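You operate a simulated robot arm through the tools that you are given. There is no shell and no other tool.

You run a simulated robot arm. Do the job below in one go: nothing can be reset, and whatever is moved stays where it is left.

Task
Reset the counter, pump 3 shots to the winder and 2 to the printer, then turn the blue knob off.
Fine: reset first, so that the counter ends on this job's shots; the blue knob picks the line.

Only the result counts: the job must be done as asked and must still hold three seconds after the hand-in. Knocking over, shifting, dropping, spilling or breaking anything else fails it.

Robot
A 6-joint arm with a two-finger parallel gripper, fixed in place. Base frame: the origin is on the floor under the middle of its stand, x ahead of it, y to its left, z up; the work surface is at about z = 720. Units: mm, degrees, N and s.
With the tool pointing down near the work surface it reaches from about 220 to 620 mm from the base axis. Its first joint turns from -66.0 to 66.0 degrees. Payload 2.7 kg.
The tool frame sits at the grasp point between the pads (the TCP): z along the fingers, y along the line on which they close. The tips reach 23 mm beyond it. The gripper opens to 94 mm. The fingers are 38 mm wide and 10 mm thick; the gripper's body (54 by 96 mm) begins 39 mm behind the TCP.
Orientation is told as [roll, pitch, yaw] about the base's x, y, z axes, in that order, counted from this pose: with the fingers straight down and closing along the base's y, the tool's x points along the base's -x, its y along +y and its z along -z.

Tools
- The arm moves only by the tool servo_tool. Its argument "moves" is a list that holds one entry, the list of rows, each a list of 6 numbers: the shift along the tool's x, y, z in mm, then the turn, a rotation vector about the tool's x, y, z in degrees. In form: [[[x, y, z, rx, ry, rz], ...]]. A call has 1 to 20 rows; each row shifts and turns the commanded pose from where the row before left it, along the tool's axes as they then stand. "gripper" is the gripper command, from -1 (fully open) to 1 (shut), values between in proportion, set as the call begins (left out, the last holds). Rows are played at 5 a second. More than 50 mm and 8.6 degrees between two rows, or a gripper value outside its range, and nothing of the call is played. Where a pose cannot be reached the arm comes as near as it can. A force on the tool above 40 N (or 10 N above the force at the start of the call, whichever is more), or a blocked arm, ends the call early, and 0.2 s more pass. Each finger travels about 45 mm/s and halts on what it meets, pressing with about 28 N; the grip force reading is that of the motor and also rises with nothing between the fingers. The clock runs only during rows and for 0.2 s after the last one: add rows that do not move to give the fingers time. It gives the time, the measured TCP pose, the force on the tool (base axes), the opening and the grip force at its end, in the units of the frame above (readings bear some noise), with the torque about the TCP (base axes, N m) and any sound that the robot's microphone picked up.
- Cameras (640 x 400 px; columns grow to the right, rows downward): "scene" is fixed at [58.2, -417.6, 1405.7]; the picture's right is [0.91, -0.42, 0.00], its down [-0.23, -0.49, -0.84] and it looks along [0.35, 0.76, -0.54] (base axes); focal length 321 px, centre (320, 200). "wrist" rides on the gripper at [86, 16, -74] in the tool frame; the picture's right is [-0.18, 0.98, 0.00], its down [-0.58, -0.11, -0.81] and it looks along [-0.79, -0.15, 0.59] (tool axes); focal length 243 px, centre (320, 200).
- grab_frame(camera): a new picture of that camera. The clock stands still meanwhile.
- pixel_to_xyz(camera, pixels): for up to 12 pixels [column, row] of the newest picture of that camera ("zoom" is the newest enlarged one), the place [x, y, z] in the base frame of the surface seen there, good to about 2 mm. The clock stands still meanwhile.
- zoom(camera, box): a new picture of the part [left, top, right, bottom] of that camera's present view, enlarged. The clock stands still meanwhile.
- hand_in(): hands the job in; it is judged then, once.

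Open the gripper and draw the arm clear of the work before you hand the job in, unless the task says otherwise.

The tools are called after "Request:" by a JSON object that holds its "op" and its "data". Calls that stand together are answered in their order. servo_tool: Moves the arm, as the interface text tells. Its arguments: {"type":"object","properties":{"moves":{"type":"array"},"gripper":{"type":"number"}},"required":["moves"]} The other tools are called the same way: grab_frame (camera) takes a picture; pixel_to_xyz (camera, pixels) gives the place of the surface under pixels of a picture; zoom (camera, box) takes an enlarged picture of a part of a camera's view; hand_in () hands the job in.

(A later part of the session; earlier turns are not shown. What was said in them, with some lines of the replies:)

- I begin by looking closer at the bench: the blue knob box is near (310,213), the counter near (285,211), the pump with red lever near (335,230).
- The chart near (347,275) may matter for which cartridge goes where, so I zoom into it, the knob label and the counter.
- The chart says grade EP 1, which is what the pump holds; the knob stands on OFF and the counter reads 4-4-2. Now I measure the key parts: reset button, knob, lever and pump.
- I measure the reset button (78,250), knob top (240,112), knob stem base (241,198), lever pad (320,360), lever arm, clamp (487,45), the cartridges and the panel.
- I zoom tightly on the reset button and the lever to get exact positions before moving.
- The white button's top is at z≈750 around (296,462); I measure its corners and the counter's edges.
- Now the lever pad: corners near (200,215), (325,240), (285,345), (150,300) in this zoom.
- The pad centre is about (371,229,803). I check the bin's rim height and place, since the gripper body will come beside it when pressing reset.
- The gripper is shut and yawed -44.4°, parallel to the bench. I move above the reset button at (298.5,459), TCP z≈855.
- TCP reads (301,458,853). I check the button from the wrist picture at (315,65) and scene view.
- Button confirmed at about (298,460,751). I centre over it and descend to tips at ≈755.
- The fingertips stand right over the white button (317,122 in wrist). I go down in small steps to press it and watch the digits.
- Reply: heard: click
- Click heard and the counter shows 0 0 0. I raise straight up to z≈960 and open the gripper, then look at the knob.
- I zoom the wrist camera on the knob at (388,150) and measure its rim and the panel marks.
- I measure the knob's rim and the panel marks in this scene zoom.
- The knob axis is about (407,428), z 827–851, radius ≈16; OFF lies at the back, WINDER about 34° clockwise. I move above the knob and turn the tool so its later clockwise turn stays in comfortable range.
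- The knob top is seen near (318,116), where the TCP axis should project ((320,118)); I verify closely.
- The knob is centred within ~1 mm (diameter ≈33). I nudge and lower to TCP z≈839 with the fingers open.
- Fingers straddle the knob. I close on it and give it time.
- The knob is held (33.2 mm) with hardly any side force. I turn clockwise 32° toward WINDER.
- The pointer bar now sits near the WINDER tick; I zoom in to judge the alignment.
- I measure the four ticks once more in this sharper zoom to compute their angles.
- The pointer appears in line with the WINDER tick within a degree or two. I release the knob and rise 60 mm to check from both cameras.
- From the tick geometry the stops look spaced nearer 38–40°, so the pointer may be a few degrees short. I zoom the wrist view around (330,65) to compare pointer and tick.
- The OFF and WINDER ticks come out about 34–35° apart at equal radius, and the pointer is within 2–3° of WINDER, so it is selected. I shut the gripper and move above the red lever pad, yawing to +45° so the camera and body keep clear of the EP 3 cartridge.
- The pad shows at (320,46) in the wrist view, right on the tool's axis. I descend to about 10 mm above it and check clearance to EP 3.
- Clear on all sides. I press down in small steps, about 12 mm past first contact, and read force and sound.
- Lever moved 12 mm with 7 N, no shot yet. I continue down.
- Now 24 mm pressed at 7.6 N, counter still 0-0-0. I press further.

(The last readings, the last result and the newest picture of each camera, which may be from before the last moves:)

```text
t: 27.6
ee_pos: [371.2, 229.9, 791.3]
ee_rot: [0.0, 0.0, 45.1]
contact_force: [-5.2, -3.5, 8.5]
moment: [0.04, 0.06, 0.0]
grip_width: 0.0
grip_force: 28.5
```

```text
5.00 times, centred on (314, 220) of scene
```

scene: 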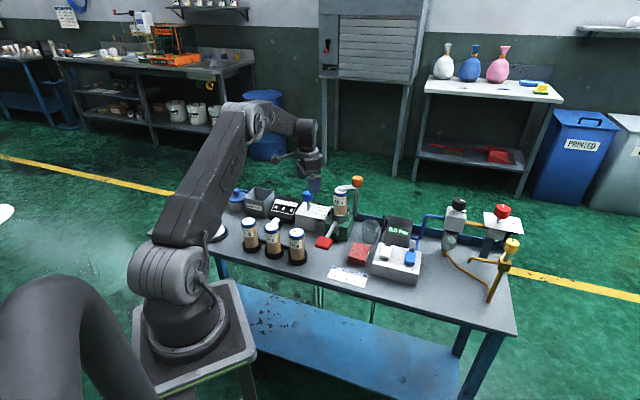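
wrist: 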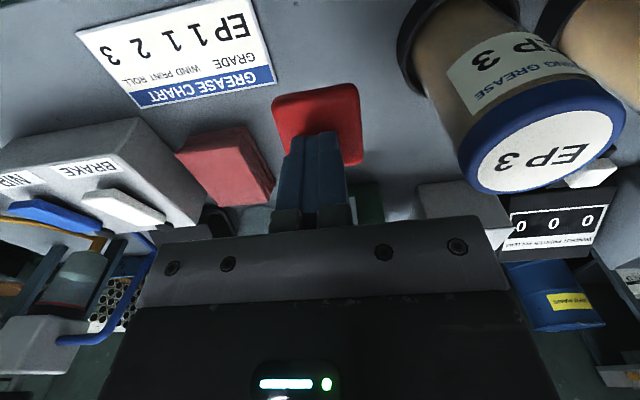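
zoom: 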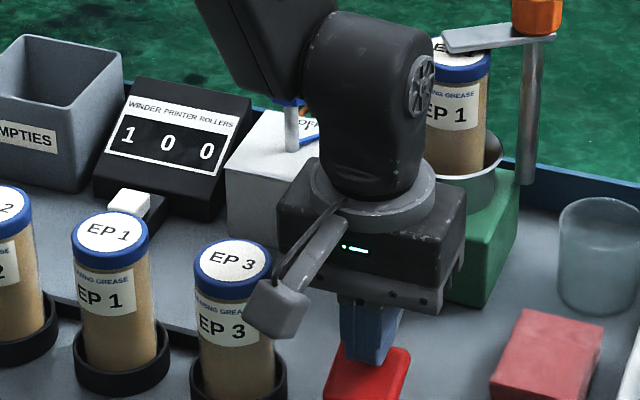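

The counter shows 1-0-0: the first shot counted at about 30–35 mm of stroke. I raise the tool to let the lever return and check it.

Request:
{"op": "servo_tool", "data": {"moves": [[[0, 0, -8, 0, 0, 0], [0, 0, -10, 0, 0, 0], [0, 0, -10, 0, 0, 0], [0, 0, -10, 0, 0, 0], [0, 0, -8, 0, 0, 0], [0, 0, 0, 0, 0, 0], [0, 0, 0, 0, 0, 0]]]}}

Request:
{"op": "zoom", "data": {"camera": "scene", "box": [250, 180, 378, 260]}}

Request:
{"op": "grab_frame", "data": {"camera": "wrist"}}

```text
t: 29.2
ee_pos: [372.5, 229.1, 836.2]
ee_rot: [-0.2, 0.0, 45.0]
contact_force: [0.4, -0.2, 0.3]
moment: [-0.01, -0.04, -0.02]
grip_width: 0.0
grip_force: 28.2
```

```text
5.00 times, centred on (314, 220) of scene
```

zoom: 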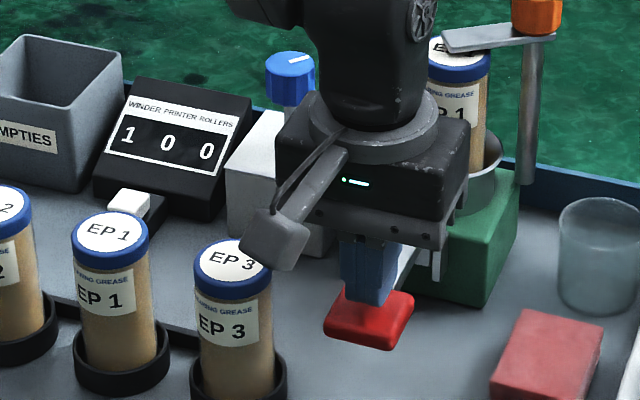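

```text
taken
```

wrist: 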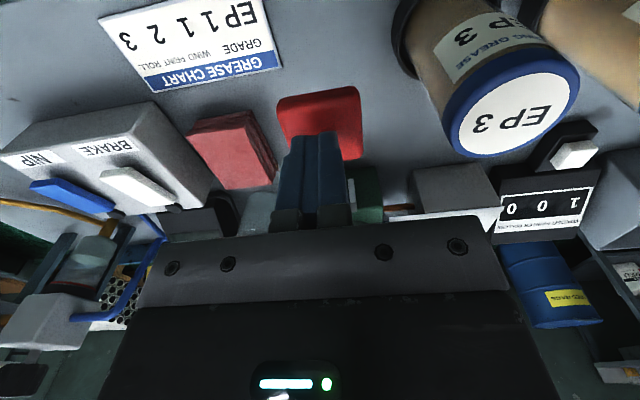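

The lever sprang back and the counter holds 1-0-0. I make the second stroke to the same depth.

Request:
{"op": "servo_tool", "data": {"moves": [[[0, 0, 10, 0, 0, 0], [0, 0, 8, 0, 0, 0], [0, 0, 8, 0, 0, 0], [0, 0, 8, 0, 0, 0], [0, 0, 8, 0, 0, 0], [0, 0, 4, 0, 0, 0], [0, 0, 0, 0, 0, 0], [0, 0, 0, 0, 0, 0]]]}}

Request:
{"op": "zoom", "data": {"camera": "scene", "box": [250, 180, 378, 260]}}

```text
t: 31.0
ee_pos: [372.3, 228.0, 790.4]
ee_rot: [-0.1, 0.0, 45.0]
contact_force: [-3.0, -2.0, 8.6]
moment: [0.09, 0.0, 0.02]
grip_width: 0.0
grip_force: 28.2
```

```text
5.00 times, centred on (314, 220) of scene
```

zoom: 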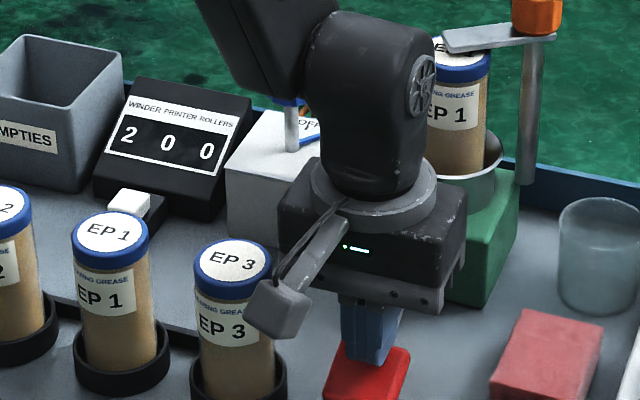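

The counter reads 2-0-0. I raise fully so the lever returns, and look before the third stroke.

Request:
{"op": "servo_tool", "data": {"moves": [[[0, 0, -8, 0, 0, 0], [0, 0, -10, 0, 0, 0], [0, 0, -10, 0, 0, 0], [0, 0, -10, 0, 0, 0], [0, 0, -8, 0, 0, 0], [0, 0, 0, 0, 0, 0], [0, 0, 0, 0, 0, 0]]]}}

Request:
{"op": "zoom", "data": {"camera": "scene", "box": [250, 180, 378, 260]}}

```text
t: 32.6
ee_pos: [372.8, 229.8, 837.4]
ee_rot: [0.0, 0.0, 45.0]
contact_force: [-0.3, -0.1, 0.0]
moment: [-0.02, -0.02, -0.02]
grip_width: 0.1
grip_force: 28.4
```

```text
5.00 times, centred on (314, 220) of scene
```

zoom: 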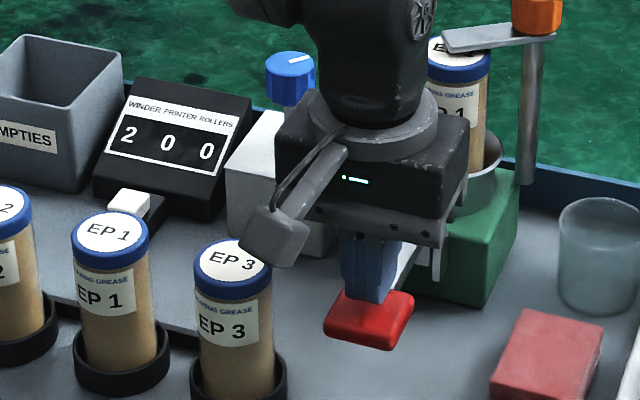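

The lever is back up at 2-0-0. Third stroke to the winder.

Request:
{"op": "servo_tool", "data": {"moves": [[[0, 0, 10, 0, 0, 0], [0, 0, 8, 0, 0, 0], [0, 0, 8, 0, 0, 0], [0, 0, 8, 0, 0, 0], [0, 0, 8, 0, 0, 0], [0, 0, 4, 0, 0, 0], [0, 0, 0, 0, 0, 0], [0, 0, 0, 0, 0, 0]]]}}

Request:
{"op": "zoom", "data": {"camera": "scene", "box": [250, 180, 378, 260]}}

```text
t: 34.4
ee_pos: [371.4, 230.3, 790.5]
ee_rot: [0.0, 0.0, 45.0]
contact_force: [-4.9, 0.3, 8.1]
moment: [0.08, 0.04, 0.03]
grip_width: 0.1
grip_force: 27.8
```

```text
5.00 times, centred on (314, 220) of scene
```

zoom: 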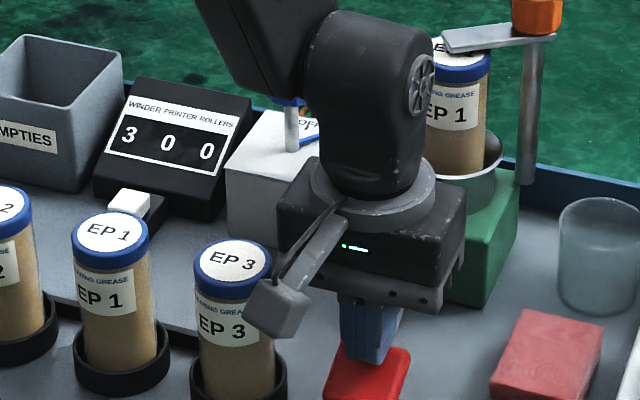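

3-0-0: the winder has its three shots. I raise clear of the lever to z≈939 and look.

Request:
{"op": "servo_tool", "data": {"moves": [[[0, 0, -8, 0, 0, 0], [0, 0, -10, 0, 0, 0], [0, 0, -10, 0, 0, 0], [0, 0, -10, 0, 0, 0], [0, 0, -12, 0, 0, 0], [0, 0, -33, 0, 0, 0], [0, 0, -33, 0, 0, 0], [0, 0, -33, 0, 0, 0], [0, 0, 0, 0, 0, 0], [0, 0, 0, 0, 0, 0]]]}}

Request:
{"op": "zoom", "data": {"camera": "scene", "box": [250, 160, 410, 260]}}

```text
t: 36.6
ee_pos: [369.2, 228.2, 941.3]
ee_rot: [0.1, 0.1, 45.0]
contact_force: [0.4, 0.7, 0.6]
moment: [0.02, 0.0, -0.02]
grip_width: 0.0
grip_force: 28.6
```

```text
4.00 times, centred on (330, 210) of scene
```

zoom: 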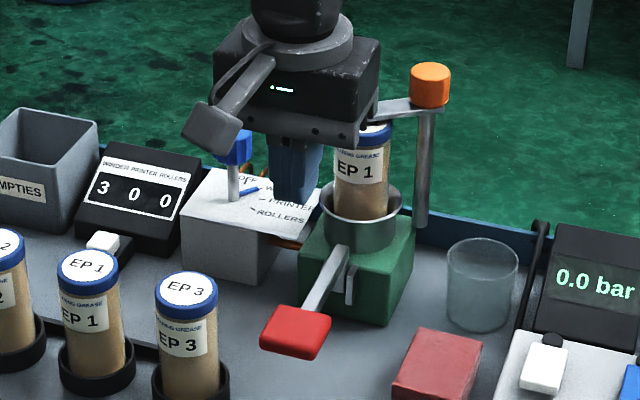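

Counter 3-0-0, lever at rest. I turn to yaw -2°, go back over the knob with open fingers, and stop at z≈900.

Request:
{"op": "servo_tool", "data": {"moves": [[[0, 0, 0, 0, 0, 7.85], [0, 0, 0, 0, 0, 7.85], [0, 0, 0, 0, 0, 7.85], [0, 0, 0, 0, 0, 7.85], [0, 0, 0, 0, 0, 7.8], [0, 0, 0, 0, 0, 7.8], [-5.8, 40.04, 0, 0, 0, 0], [-5.8, 40.04, 0, 0, 0, 0], [-5.8, 40.04, 0, 0, 0, 0], [-5.8, 40.04, 0, 0, 0, 0], [-5.8, 40.04, 0, 0, 0, 0], [0, 0, 20, 0, 0, 0], [0, 0, 19, 0, 0, 0], [0, 0, 0, 0, 0, 0], [0, 0, 0, 0, 0, 0]]], "gripper": -1}}

Request:
{"op": "grab_frame", "data": {"camera": "wrist"}}

Request:
{"op": "zoom", "data": {"camera": "wrist", "box": [270, 40, 366, 140]}}

```text
t: 39.8
ee_pos: [409.1, 429.3, 899.7]
ee_rot: [0.1, 0.0, -2.0]
contact_force: [0.8, -0.3, 0.7]
moment: [-0.03, -0.01, 0.01]
grip_width: 93.9
grip_force: 0.1
```

```text
taken
```

wrist: 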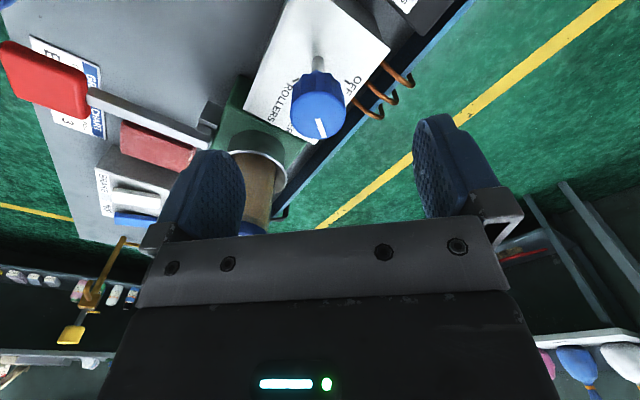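

```text
4.00 times, centred on (318, 90) of wrist
```

zoom: 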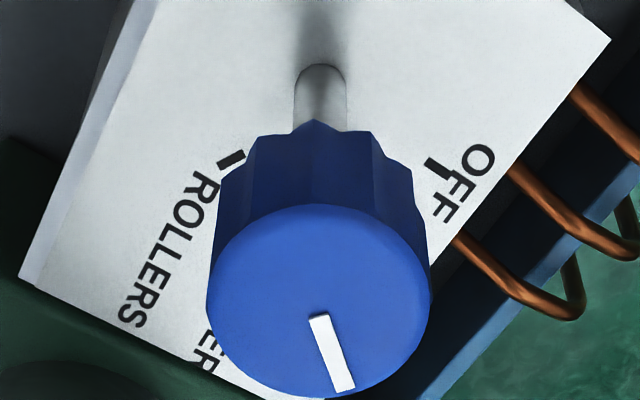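

The knob top sits about 1.5 mm off axis, so I correct by (+1,-1.2) and lower to z≈839 around it.

Request:
{"op": "servo_tool", "data": {"moves": [[[1, -1.2, 20, 0, 0, 0], [0, 0, 25, 0, 0, 0], [0, 0, 16, 0, 0, 0], [0, 0, 0, 0, 0, 0], [0, 0, 0, 0, 0, 0]]]}}

Request:
{"op": "servo_tool", "data": {"moves": [[[0, 0, 0, 0, 0, 0], [0, 0, 0, 0, 0, 0], [0, 0, 0, 0, 0, 0], [0, 0, 0, 0, 0, 0], [0, 0, 0, 0, 0, 0], [0, 0, 0, 0, 0, 0]]], "gripper": 1}}

Request:
{"op": "grab_frame", "data": {"camera": "wrist"}}

```text
t: 41.0
ee_pos: [405.8, 426.7, 839.0]
ee_rot: [-0.1, 0.0, -2.0]
contact_force: [1.4, -0.9, -0.1]
moment: [-0.02, -0.02, -0.03]
grip_width: 93.8
grip_force: 0.0
```

```text
t: 42.4
ee_pos: [406.8, 427.3, 838.8]
ee_rot: [0.1, 0.0, -1.9]
contact_force: [1.3, 8.4, -4.2]
moment: [0.23, -0.42, 0.03]
grip_width: 33.4
grip_force: 44.5
```

```text
taken
```

wrist: 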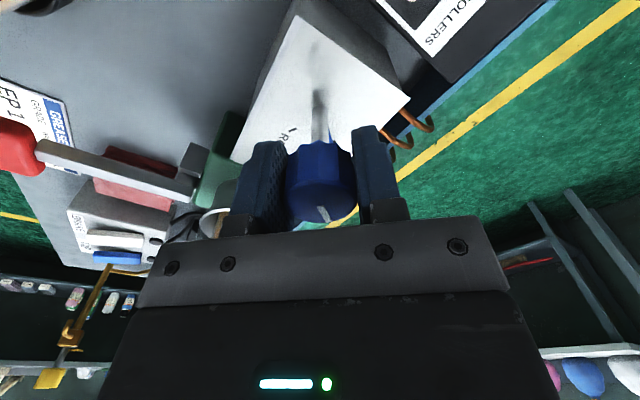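

The grip holds (33.4 mm) with 8 N in +y, so I'm ~1 mm low in y; I ease +0.9 mm and turn clockwise 36° first.

Request:
{"op": "servo_tool", "data": {"moves": [[[0, 0.9, 0, 0, 0, 0], [0, 0, 0, 0, 0, 4], [0, 0, 0, 0, 0, 4], [0, 0, 0, 0, 0, 4], [0, 0, 0, 0, 0, 4], [0, 0, 0, 0, 0, 4], [0, 0, 0, 0, 0, 4], [0, 0, 0, 0, 0, 4], [0, 0, 0, 0, 0, 4], [0, 0, 0, 0, 0, 4], [0, 0, 0, 0, 0, 0], [0, 0, 0, 0, 0, 0]]]}}

Request:
{"op": "grab_frame", "data": {"camera": "wrist"}}

Request:
{"op": "zoom", "data": {"camera": "scene", "box": [300, 190, 340, 215]}}

```text
t: 45.0
ee_pos: [407.0, 426.5, 840.4]
ee_rot: [-0.1, 0.0, -38.0]
contact_force: [-8.4, 3.5, -11.7]
moment: [0.68, 0.77, -0.03]
grip_width: 33.6
grip_force: 44.8
```

```text
taken
```

wrist: 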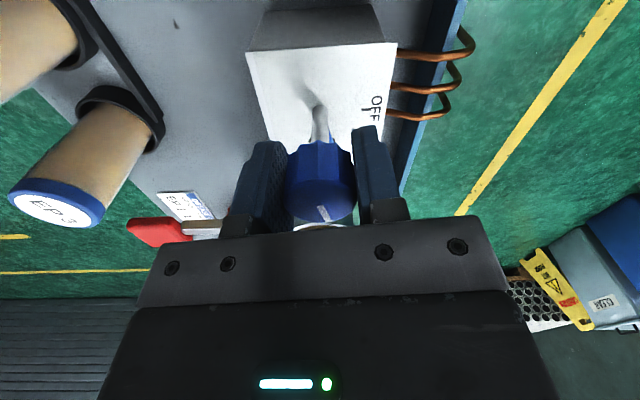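

```text
16.00 times, centred on (320, 202) of scene
```

zoom: 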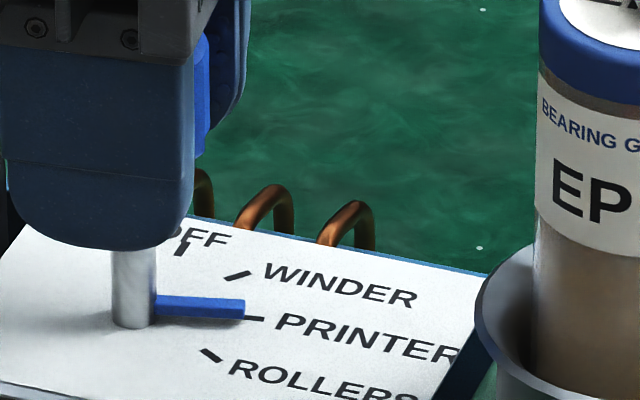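

The pointer bar now lines up with the PRINTER tick at (255,318). I release and rise to check.

Request:
{"op": "servo_tool", "data": {"moves": [[[0, 0, 0, 0, 0, 0], [0, 0, 0, 0, 0, 0], [0, 0, 0, 0, 0, 0], [0, 0, 0, 0, 0, 0], [0, 0, 0, 0, 0, 0], [0, 0, -20, 0, 0, 0], [0, 0, -40, 0, 0, 0], [0, 0, -40, 0, 0, 0], [0, 0, 0, 0, 0, 0]]], "gripper": -1}}

Request:
{"op": "grab_frame", "data": {"camera": "wrist"}}

Request:
{"op": "zoom", "data": {"camera": "scene", "box": [296, 185, 336, 215]}}

```text
t: 47.0
ee_pos: [406.6, 430.4, 939.1]
ee_rot: [0.0, 0.1, -37.9]
contact_force: [0.7, 0.0, -0.8]
moment: [-0.04, 0.01, 0.03]
grip_width: 94.2
grip_force: 0.0
```

```text
taken
```

wrist: 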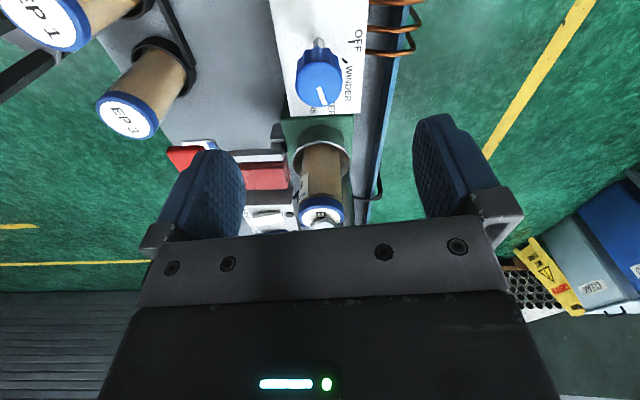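

```text
13.33 times, centred on (316, 200) of scene
```

zoom: 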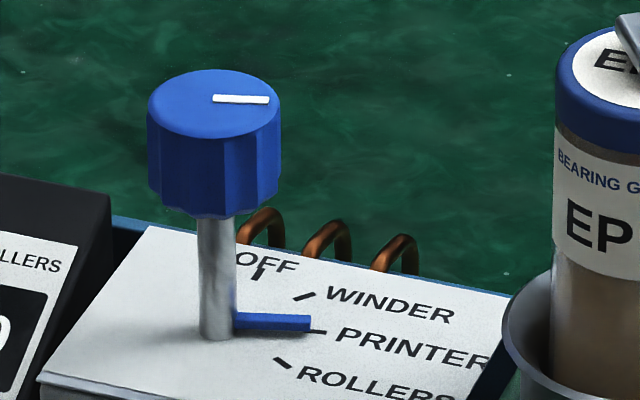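

The knob points at PRINTER. I go back over the lever pad with the gripper shut, yaw to +45°, and come down to just above the pad as before.

Request:
{"op": "servo_tool", "data": {"moves": [[[-18.98, -35.66, 0, 0, 0, 0], [-18.98, -35.66, 0, 0, 0, 0], [-18.98, -35.66, 0, 0, 0, 0], [-18.98, -35.66, 0, 0, 0, 0], [-18.98, -35.66, 0, 0, 0, 0], [0, 0, 0, 0, 0, -8.3], [0, 0, 0, 0, 0, -8.3], [0, 0, 0, 0, 0, -8.3], [0, 0, 0, 0, 0, -8.3], [0, 0, 0, 0, 0, -8.3], [0, 0, 0, 0, 0, -8.3], [0, 0, 0, 0, 0, -8.3], [0, 0, 0, 0, 0, -8.3], [0, 0, 0, 0, 0, -8.3], [0, 0, 0, 0, 0, -8.3], [0, 0, 25, 0, 0, 0], [0, 0, 25, 0, 0, 0], [0, 0, 0, 0, 0, 0], [0, 0, 0, 0, 0, 0]]], "gripper": 1}}

Request:
{"op": "grab_frame", "data": {"camera": "wrist"}}

Request:
{"op": "zoom", "data": {"camera": "scene", "box": [250, 180, 378, 260]}}

```text
t: 51.0
ee_pos: [372.1, 228.4, 889.4]
ee_rot: [0.1, 0.0, 45.1]
contact_force: [0.4, 0.4, -0.3]
moment: [-0.03, 0.01, 0.0]
grip_width: 0.1
grip_force: 27.3
```

```text
taken
```

wrist: 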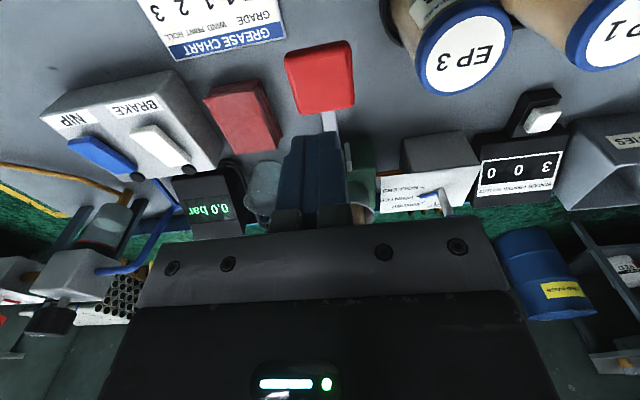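

```text
5.00 times, centred on (314, 220) of scene
```

zoom: 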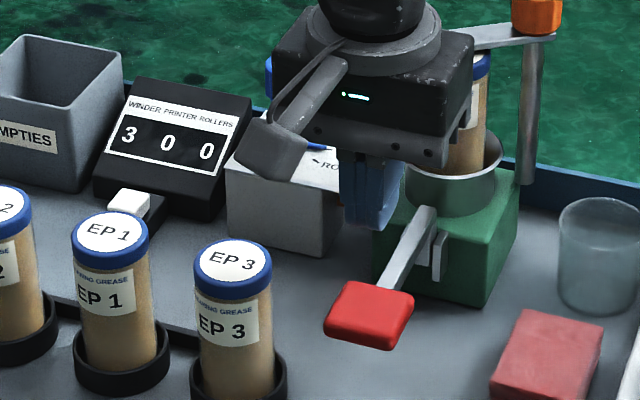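

Aligned over the pad (320,77), counter 3-0-0. I descend and make the first printer stroke to the same depth (TCP 790).

Request:
{"op": "servo_tool", "data": {"moves": [[[0, 0, 25, 0, 0, 0], [0, 0, 28, 0, 0, 0], [0, 0, 10, 0, 0, 0], [0, 0, 8, 0, 0, 0], [0, 0, 8, 0, 0, 0], [0, 0, 8, 0, 0, 0], [0, 0, 8, 0, 0, 0], [0, 0, 4, 0, 0, 0], [0, 0, 0, 0, 0, 0], [0, 0, 0, 0, 0, 0]]]}}

Request:
{"op": "zoom", "data": {"camera": "scene", "box": [250, 180, 378, 260]}}

```text
t: 53.2
ee_pos: [371.4, 229.8, 789.7]
ee_rot: [0.0, 0.0, 44.9]
contact_force: [-2.4, -3.2, 8.1]
moment: [0.0, -0.02, -0.03]
grip_width: 0.0
grip_force: 27.8
```

```text
5.00 times, centred on (314, 220) of scene
```

zoom: 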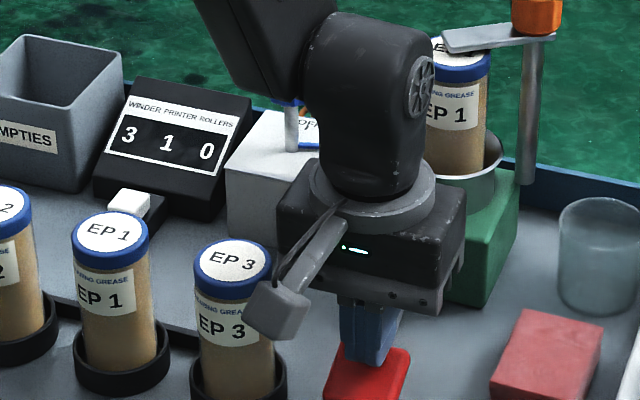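

Counter 3-1-0. I raise so the lever returns.

Request:
{"op": "servo_tool", "data": {"moves": [[[0, 0, -8, 0, 0, 0], [0, 0, -10, 0, 0, 0], [0, 0, -10, 0, 0, 0], [0, 0, -10, 0, 0, 0], [0, 0, -8, 0, 0, 0], [0, 0, 0, 0, 0, 0], [0, 0, 0, 0, 0, 0]]]}}

Request:
{"op": "zoom", "data": {"camera": "scene", "box": [250, 180, 378, 260]}}

```text
t: 54.8
ee_pos: [371.1, 228.0, 836.2]
ee_rot: [0.0, 0.0, 45.1]
contact_force: [0.6, -0.3, 0.2]
moment: [0.0, -0.02, -0.01]
grip_width: 0.1
grip_force: 28.3
```

```text
5.00 times, centred on (314, 220) of scene
```

zoom: 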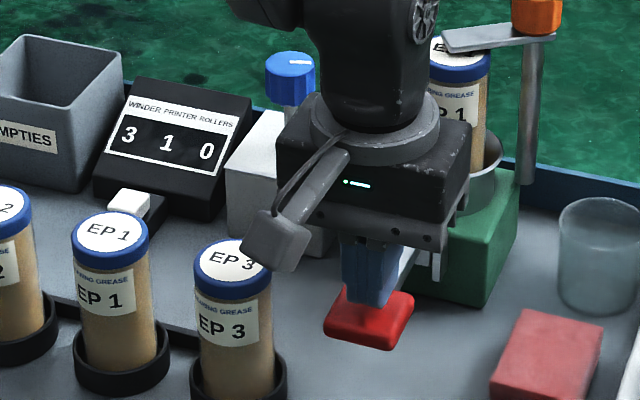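

The lever is back up, counter 3-1-0. Second printer stroke.

Request:
{"op": "servo_tool", "data": {"moves": [[[0, 0, 10, 0, 0, 0], [0, 0, 8, 0, 0, 0], [0, 0, 8, 0, 0, 0], [0, 0, 8, 0, 0, 0], [0, 0, 8, 0, 0, 0], [0, 0, 4, 0, 0, 0], [0, 0, 0, 0, 0, 0], [0, 0, 0, 0, 0, 0]]]}}

Request:
{"op": "zoom", "data": {"camera": "scene", "box": [250, 180, 378, 260]}}

```text
t: 56.6
ee_pos: [371.0, 228.2, 792.4]
ee_rot: [0.0, -0.1, 45.0]
contact_force: [0.6, -4.7, 8.0]
moment: [0.01, -0.1, -0.06]
grip_width: 0.0
grip_force: 27.4
```

```text
5.00 times, centred on (314, 220) of scene
```

zoom: 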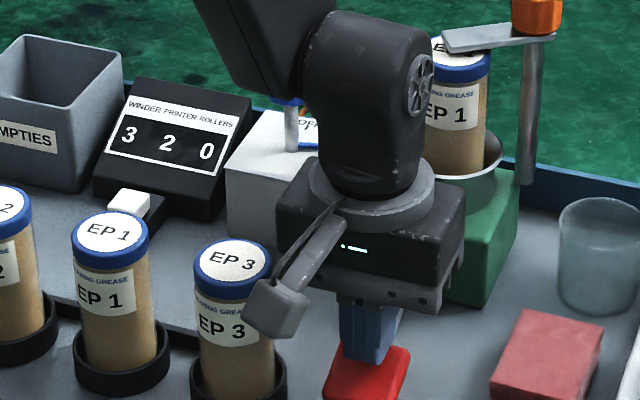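

Counter 3-2-0, as asked. I raise clear of the lever to z≈939.

Request:
{"op": "servo_tool", "data": {"moves": [[[0, 0, -8, 0, 0, 0], [0, 0, -10, 0, 0, 0], [0, 0, -10, 0, 0, 0], [0, 0, -10, 0, 0, 0], [0, 0, -12, 0, 0, 0], [0, 0, -33, 0, 0, 0], [0, 0, -33, 0, 0, 0], [0, 0, -33, 0, 0, 0], [0, 0, 0, 0, 0, 0], [0, 0, 0, 0, 0, 0]]]}}

Request:
{"op": "zoom", "data": {"camera": "scene", "box": [250, 160, 410, 260]}}

```text
t: 58.8
ee_pos: [373.4, 228.9, 938.8]
ee_rot: [0.1, 0.0, 45.1]
contact_force: [-0.5, 0.4, -0.7]
moment: [-0.01, 0.01, 0.01]
grip_width: 0.0
grip_force: 28.0
```

```text
4.00 times, centred on (330, 210) of scene
```

zoom: 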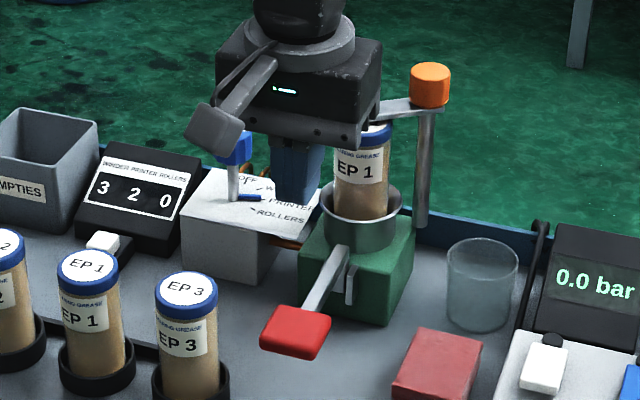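

3-2-0 with the lever at rest. Now back over the knob at yaw -38° with open fingers for the counter-clockwise turn to OFF.

Request:
{"op": "servo_tool", "data": {"moves": [[[0, 0, 0, 0, 0, 8.3], [0, 0, 0, 0, 0, 8.3], [0, 0, 0, 0, 0, 8.3], [0, 0, 0, 0, 0, 8.3], [0, 0, 0, 0, 0, 8.3], [0, 0, 0, 0, 0, 8.3], [0, 0, 0, 0, 0, 8.3], [0, 0, 0, 0, 0, 8.3], [0, 0, 0, 0, 0, 8.3], [0, 0, 0, 0, 0, 8.3], [18.9, 35.7, 0, 0, 0, 0], [18.9, 35.7, 0, 0, 0, 0], [18.9, 35.7, 0, 0, 0, 0], [18.9, 35.7, 0, 0, 0, 0], [18.9, 35.7, 0, 0, 0, 0], [0, 0, 20, 0, 0, 0], [0, 0, 19, 0, 0, 0], [0, 0, 0, 0, 0, 0], [0, 0, 0, 0, 0, 0]]], "gripper": -1}}

Request:
{"op": "grab_frame", "data": {"camera": "wrist"}}

Request:
{"op": "zoom", "data": {"camera": "wrist", "box": [270, 40, 366, 140]}}

```text
t: 62.8
ee_pos: [407.4, 427.0, 900.7]
ee_rot: [0.0, 0.1, -38.0]
contact_force: [-0.3, -0.2, 0.6]
moment: [-0.02, 0.01, 0.0]
grip_width: 94.1
grip_force: 0.0
```

```text
taken
```

wrist: 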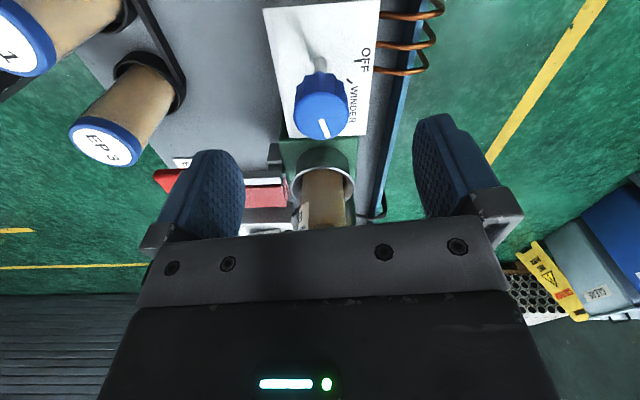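

```text
4.00 times, centred on (318, 90) of wrist
```

zoom: 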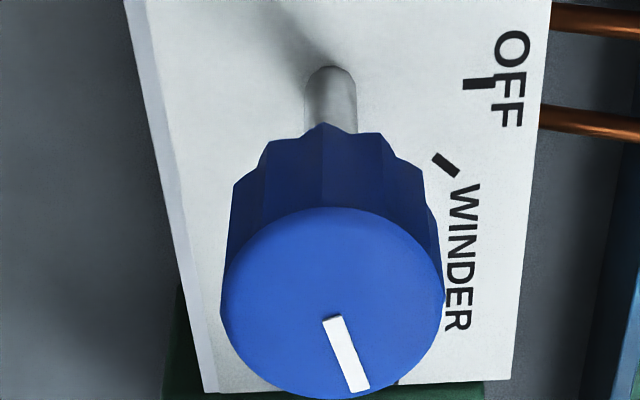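

The knob is within ~0.7 mm of the axis. I nudge +0.5 in y, lower to z≈839 and close.

Request:
{"op": "servo_tool", "data": {"moves": [[[0.5, 0.5, 20, 0, 0, 0], [0, 0, 25, 0, 0, 0], [0, 0, 16, 0, 0, 0], [0, 0, 0, 0, 0, 0], [0, 0, 0, 0, 0, 0]]]}}

Request:
{"op": "servo_tool", "data": {"moves": [[[0, 0, 0, 0, 0, 0], [0, 0, 0, 0, 0, 0], [0, 0, 0, 0, 0, 0], [0, 0, 0, 0, 0, 0], [0, 0, 0, 0, 0, 0], [0, 0, 0, 0, 0, 0]]], "gripper": 1}}

Request:
{"op": "grab_frame", "data": {"camera": "wrist"}}

```text
t: 64.0
ee_pos: [408.7, 428.5, 839.9]
ee_rot: [0.1, -0.1, -38.0]
contact_force: [-0.6, -0.7, 0.6]
moment: [0.02, -0.01, -0.03]
grip_width: 93.9
grip_force: 0.2
```

```text
t: 65.4
ee_pos: [407.4, 426.5, 839.1]
ee_rot: [-0.1, 0.0, -38.0]
contact_force: [-6.1, -7.0, 4.8]
moment: [-0.3, 0.19, -0.02]
grip_width: 32.9
grip_force: 44.7
```

```text
taken
```

wrist: 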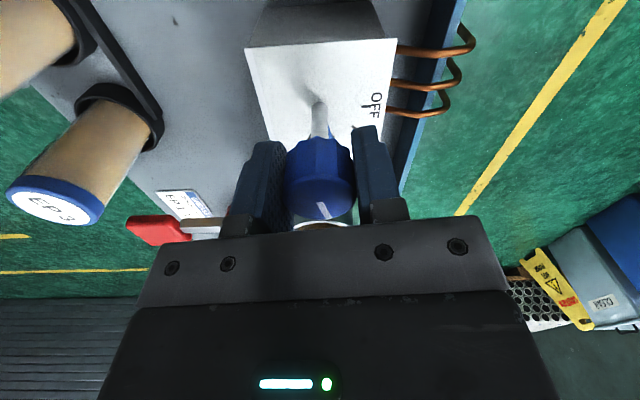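

Held at 32.9 mm with ~9 N along -y of the tool; I ease back 0.8 mm and turn counter-clockwise 68° to OFF.

Request:
{"op": "servo_tool", "data": {"moves": [[[0, -0.8, 0, 0, 0, 0], [0, 0, 0, 0, 0, -4], [0, 0, 0, 0, 0, -4], [0, 0, 0, 0, 0, -4], [0, 0, 0, 0, 0, -4], [0, 0, 0, 0, 0, -4], [0, 0, 0, 0, 0, -4], [0, 0, 0, 0, 0, -4], [0, 0, 0, 0, 0, -4], [0, 0, 0, 0, 0, -4], [0, 0, 0, 0, 0, -4], [0, 0, 0, 0, 0, -4], [0, 0, 0, 0, 0, -4], [0, 0, 0, 0, 0, -4], [0, 0, 0, 0, 0, -4], [0, 0, 0, 0, 0, -4], [0, 0, 0, 0, 0, -4], [0, 0, 0, 0, 0, -4], [0, 0, 0, 0, 0, 0]]]}}

Request:
{"op": "grab_frame", "data": {"camera": "wrist"}}

Request:
{"op": "zoom", "data": {"camera": "scene", "box": [296, 185, 336, 215]}}

```text
t: 69.4
ee_pos: [407.0, 428.8, 838.6]
ee_rot: [0.0, -0.1, 30.1]
contact_force: [16.2, 13.0, -1.2]
moment: [-0.27, 0.3, 0.01]
grip_width: 33.5
grip_force: 45.5
```

```text
taken
```

wrist: 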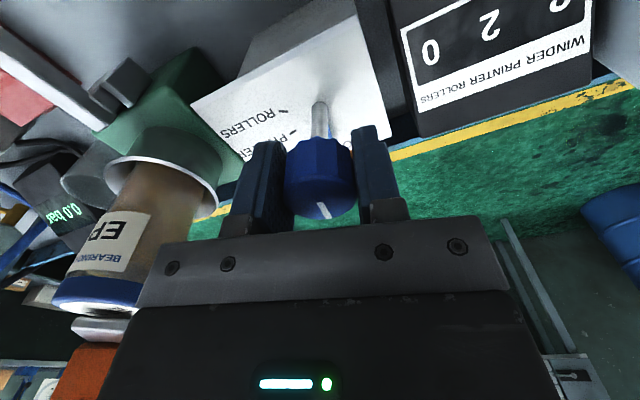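

```text
13.33 times, centred on (316, 200) of scene
```

zoom: 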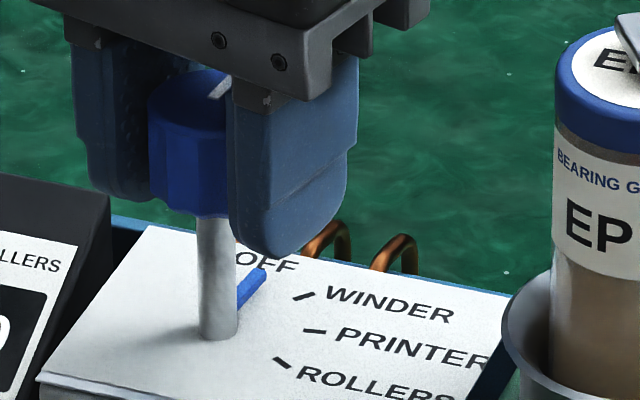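

The pointer bar is back beneath "OFF". I release, rise, and compare with the starting picture.

Request:
{"op": "servo_tool", "data": {"moves": [[[0, 0, 0, 0, 0, 0], [0, 0, 0, 0, 0, 0], [0, 0, 0, 0, 0, 0], [0, 0, 0, 0, 0, 0], [0, 0, 0, 0, 0, 0], [0, 0, -20, 0, 0, 0], [0, 0, -40, 0, 0, 0], [0, 0, -40, 0, 0, 0], [0, 0, 0, 0, 0, 0]]], "gripper": -1}}

Request:
{"op": "grab_frame", "data": {"camera": "wrist"}}

Request:
{"op": "zoom", "data": {"camera": "scene", "box": [292, 180, 340, 225]}}

```text
t: 71.4
ee_pos: [407.8, 427.9, 939.5]
ee_rot: [0.1, 0.0, 30.0]
contact_force: [-0.6, -0.4, -0.2]
moment: [0.01, 0.01, 0.0]
grip_width: 93.9
grip_force: 0.1
```

```text
taken
```

wrist: 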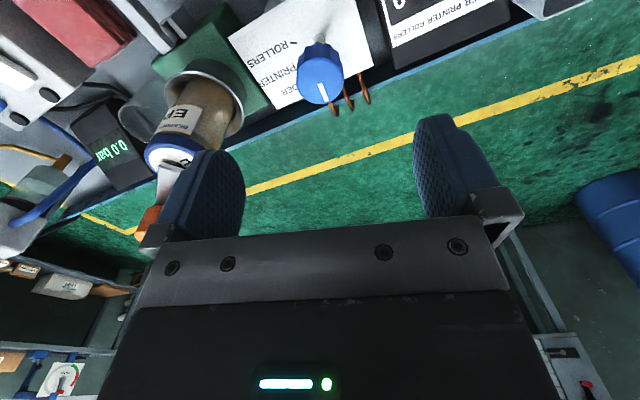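

```text
8.89 times, centred on (316, 202) of scene
```

zoom: 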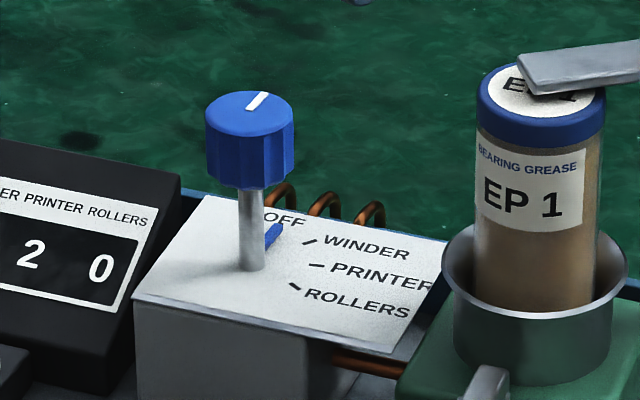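

The knob looks as at the start, on OFF, with the counter at ·-2-0. I zoom closely to verify the pointer's line against the OFF tick and the counter.

Request:
{"op": "zoom", "data": {"camera": "scene", "box": [262, 190, 326, 230]}}

Request:
{"op": "zoom", "data": {"camera": "scene", "box": [304, 182, 336, 214]}}

```text
10.00 times, centred on (294, 210) of scene
```

zoom: 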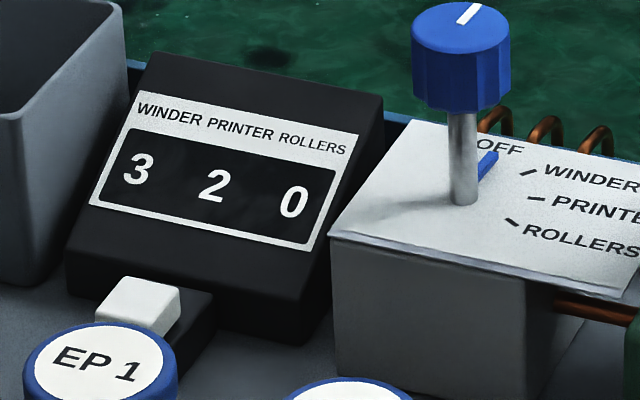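

```text
12.50 times, centred on (320, 198) of scene
```

zoom: 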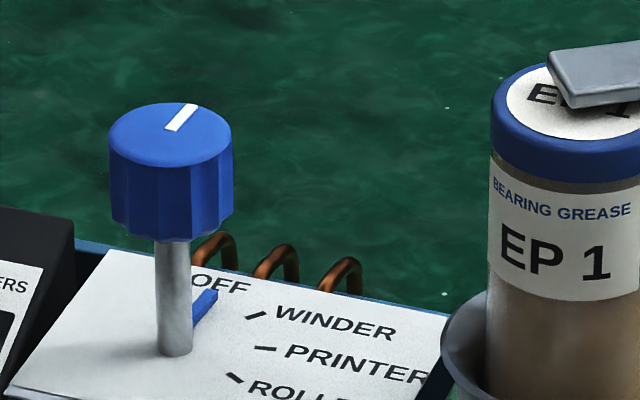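

Counter reads 3-2-0; the pointer looks a few degrees short of its starting angle. I go to the same viewing pose as at the start (z 900, yaw -2°) to compare the white line exactly.

Request:
{"op": "servo_tool", "data": {"moves": [[[0, 0, 0, 0, 0, 8], [0, 0, 0, 0, 0, 8], [0, 0, 0, 0, 0, 8], [0, 0, 0, 0, 0, 8], [-1.1, 0.4, 20, 0, 0, 0], [0, 0, 19, 0, 0, 0], [0, 0, 0, 0, 0, 0], [0, 0, 0, 0, 0, 0]]]}}

Request:
{"op": "zoom", "data": {"camera": "wrist", "box": [270, 40, 366, 140]}}

```text
t: 73.2
ee_pos: [407.2, 427.9, 901.6]
ee_rot: [-0.1, 0.0, -2.1]
contact_force: [-0.4, 0.4, 0.0]
moment: [-0.03, 0.01, -0.03]
grip_width: 93.9
grip_force: 0.1
```

```text
4.00 times, centred on (318, 90) of wrist
```

zoom: 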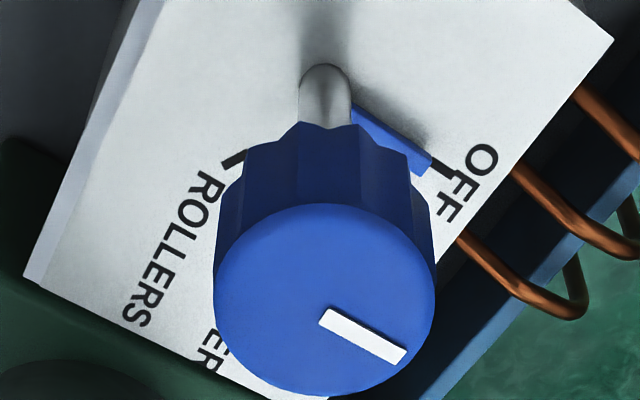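

The white line and pointer now match the starting OFF picture within about 1°. I raise the open gripper and draw the arm back to its starting area.

Request:
{"op": "servo_tool", "data": {"moves": [[[0, 0, -40, 0, 0, 0], [0, 0, -40, 0, 0, 0], [0, 0, -40, 0, 0, 0], [0, 0, -40, 0, 0, 0], [0, 0, -40, 0, 0, 0], [34, -26, 0, 0, 0, 0], [34, -26, 0, 0, 0, 0], [34, -26, 0, 0, 0, 0], [34, -26, 0, 0, 0, 0], [0, 0, 0, 0, 0, 0], [0, 0, 0, 0, 0, 0]]], "gripper": -1}}

Request:
{"op": "grab_frame", "data": {"camera": "scene"}}

Request:
{"op": "zoom", "data": {"camera": "scene", "box": [180, 160, 380, 285]}}

Request:
{"op": "zoom", "data": {"camera": "scene", "box": [262, 190, 326, 230]}}

```text
t: 75.6
ee_pos: [267.9, 327.6, 1100.8]
ee_rot: [0.0, 0.1, -2.0]
contact_force: [-0.8, 0.2, -0.8]
moment: [-0.01, 0.0, -0.01]
grip_width: 94.1
grip_force: 0.1
```

```text
taken
```

scene: 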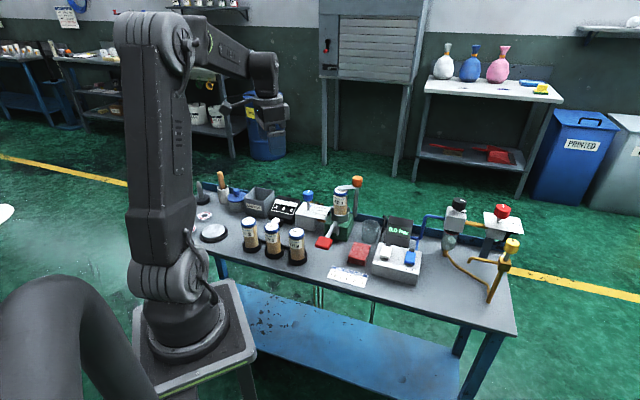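

```text
3.20 times, centred on (280, 222) of scene
```

zoom: 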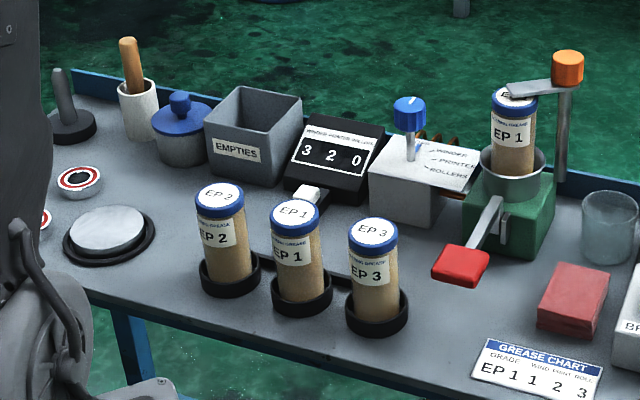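

```text
10.00 times, centred on (294, 210) of scene
```

zoom: 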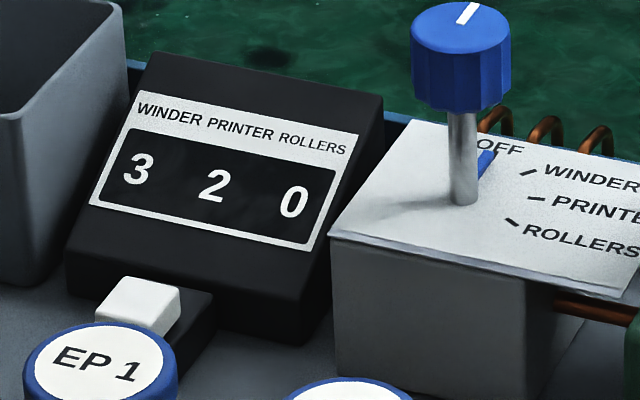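

The counter reads 3-2-0, the knob stands exactly on OFF as at the start, the lever is at rest, everything else is in place, and the arm is clear with the gripper open. I hand in.

Request:
{"op": "hand_in", "data": {}}

```text
The job is handed in.
```

The job is done and handed in. I reset the counter to 0-0-0, then pumped 3 shots to the winder and 2 to the printer.

- **Counter:** it reads winder 3, printer 2, rollers 0.
- **Blue knob:** it is back on OFF, and the last picture shows it where it stood at the start.
- **Grease:** I used the EP 1 cartridge already in the pump, which is the grade on the grease chart.
- **Bench:** the lever is back up, and nothing else looks moved in the last pictures. The arm is clear with the gripper open.
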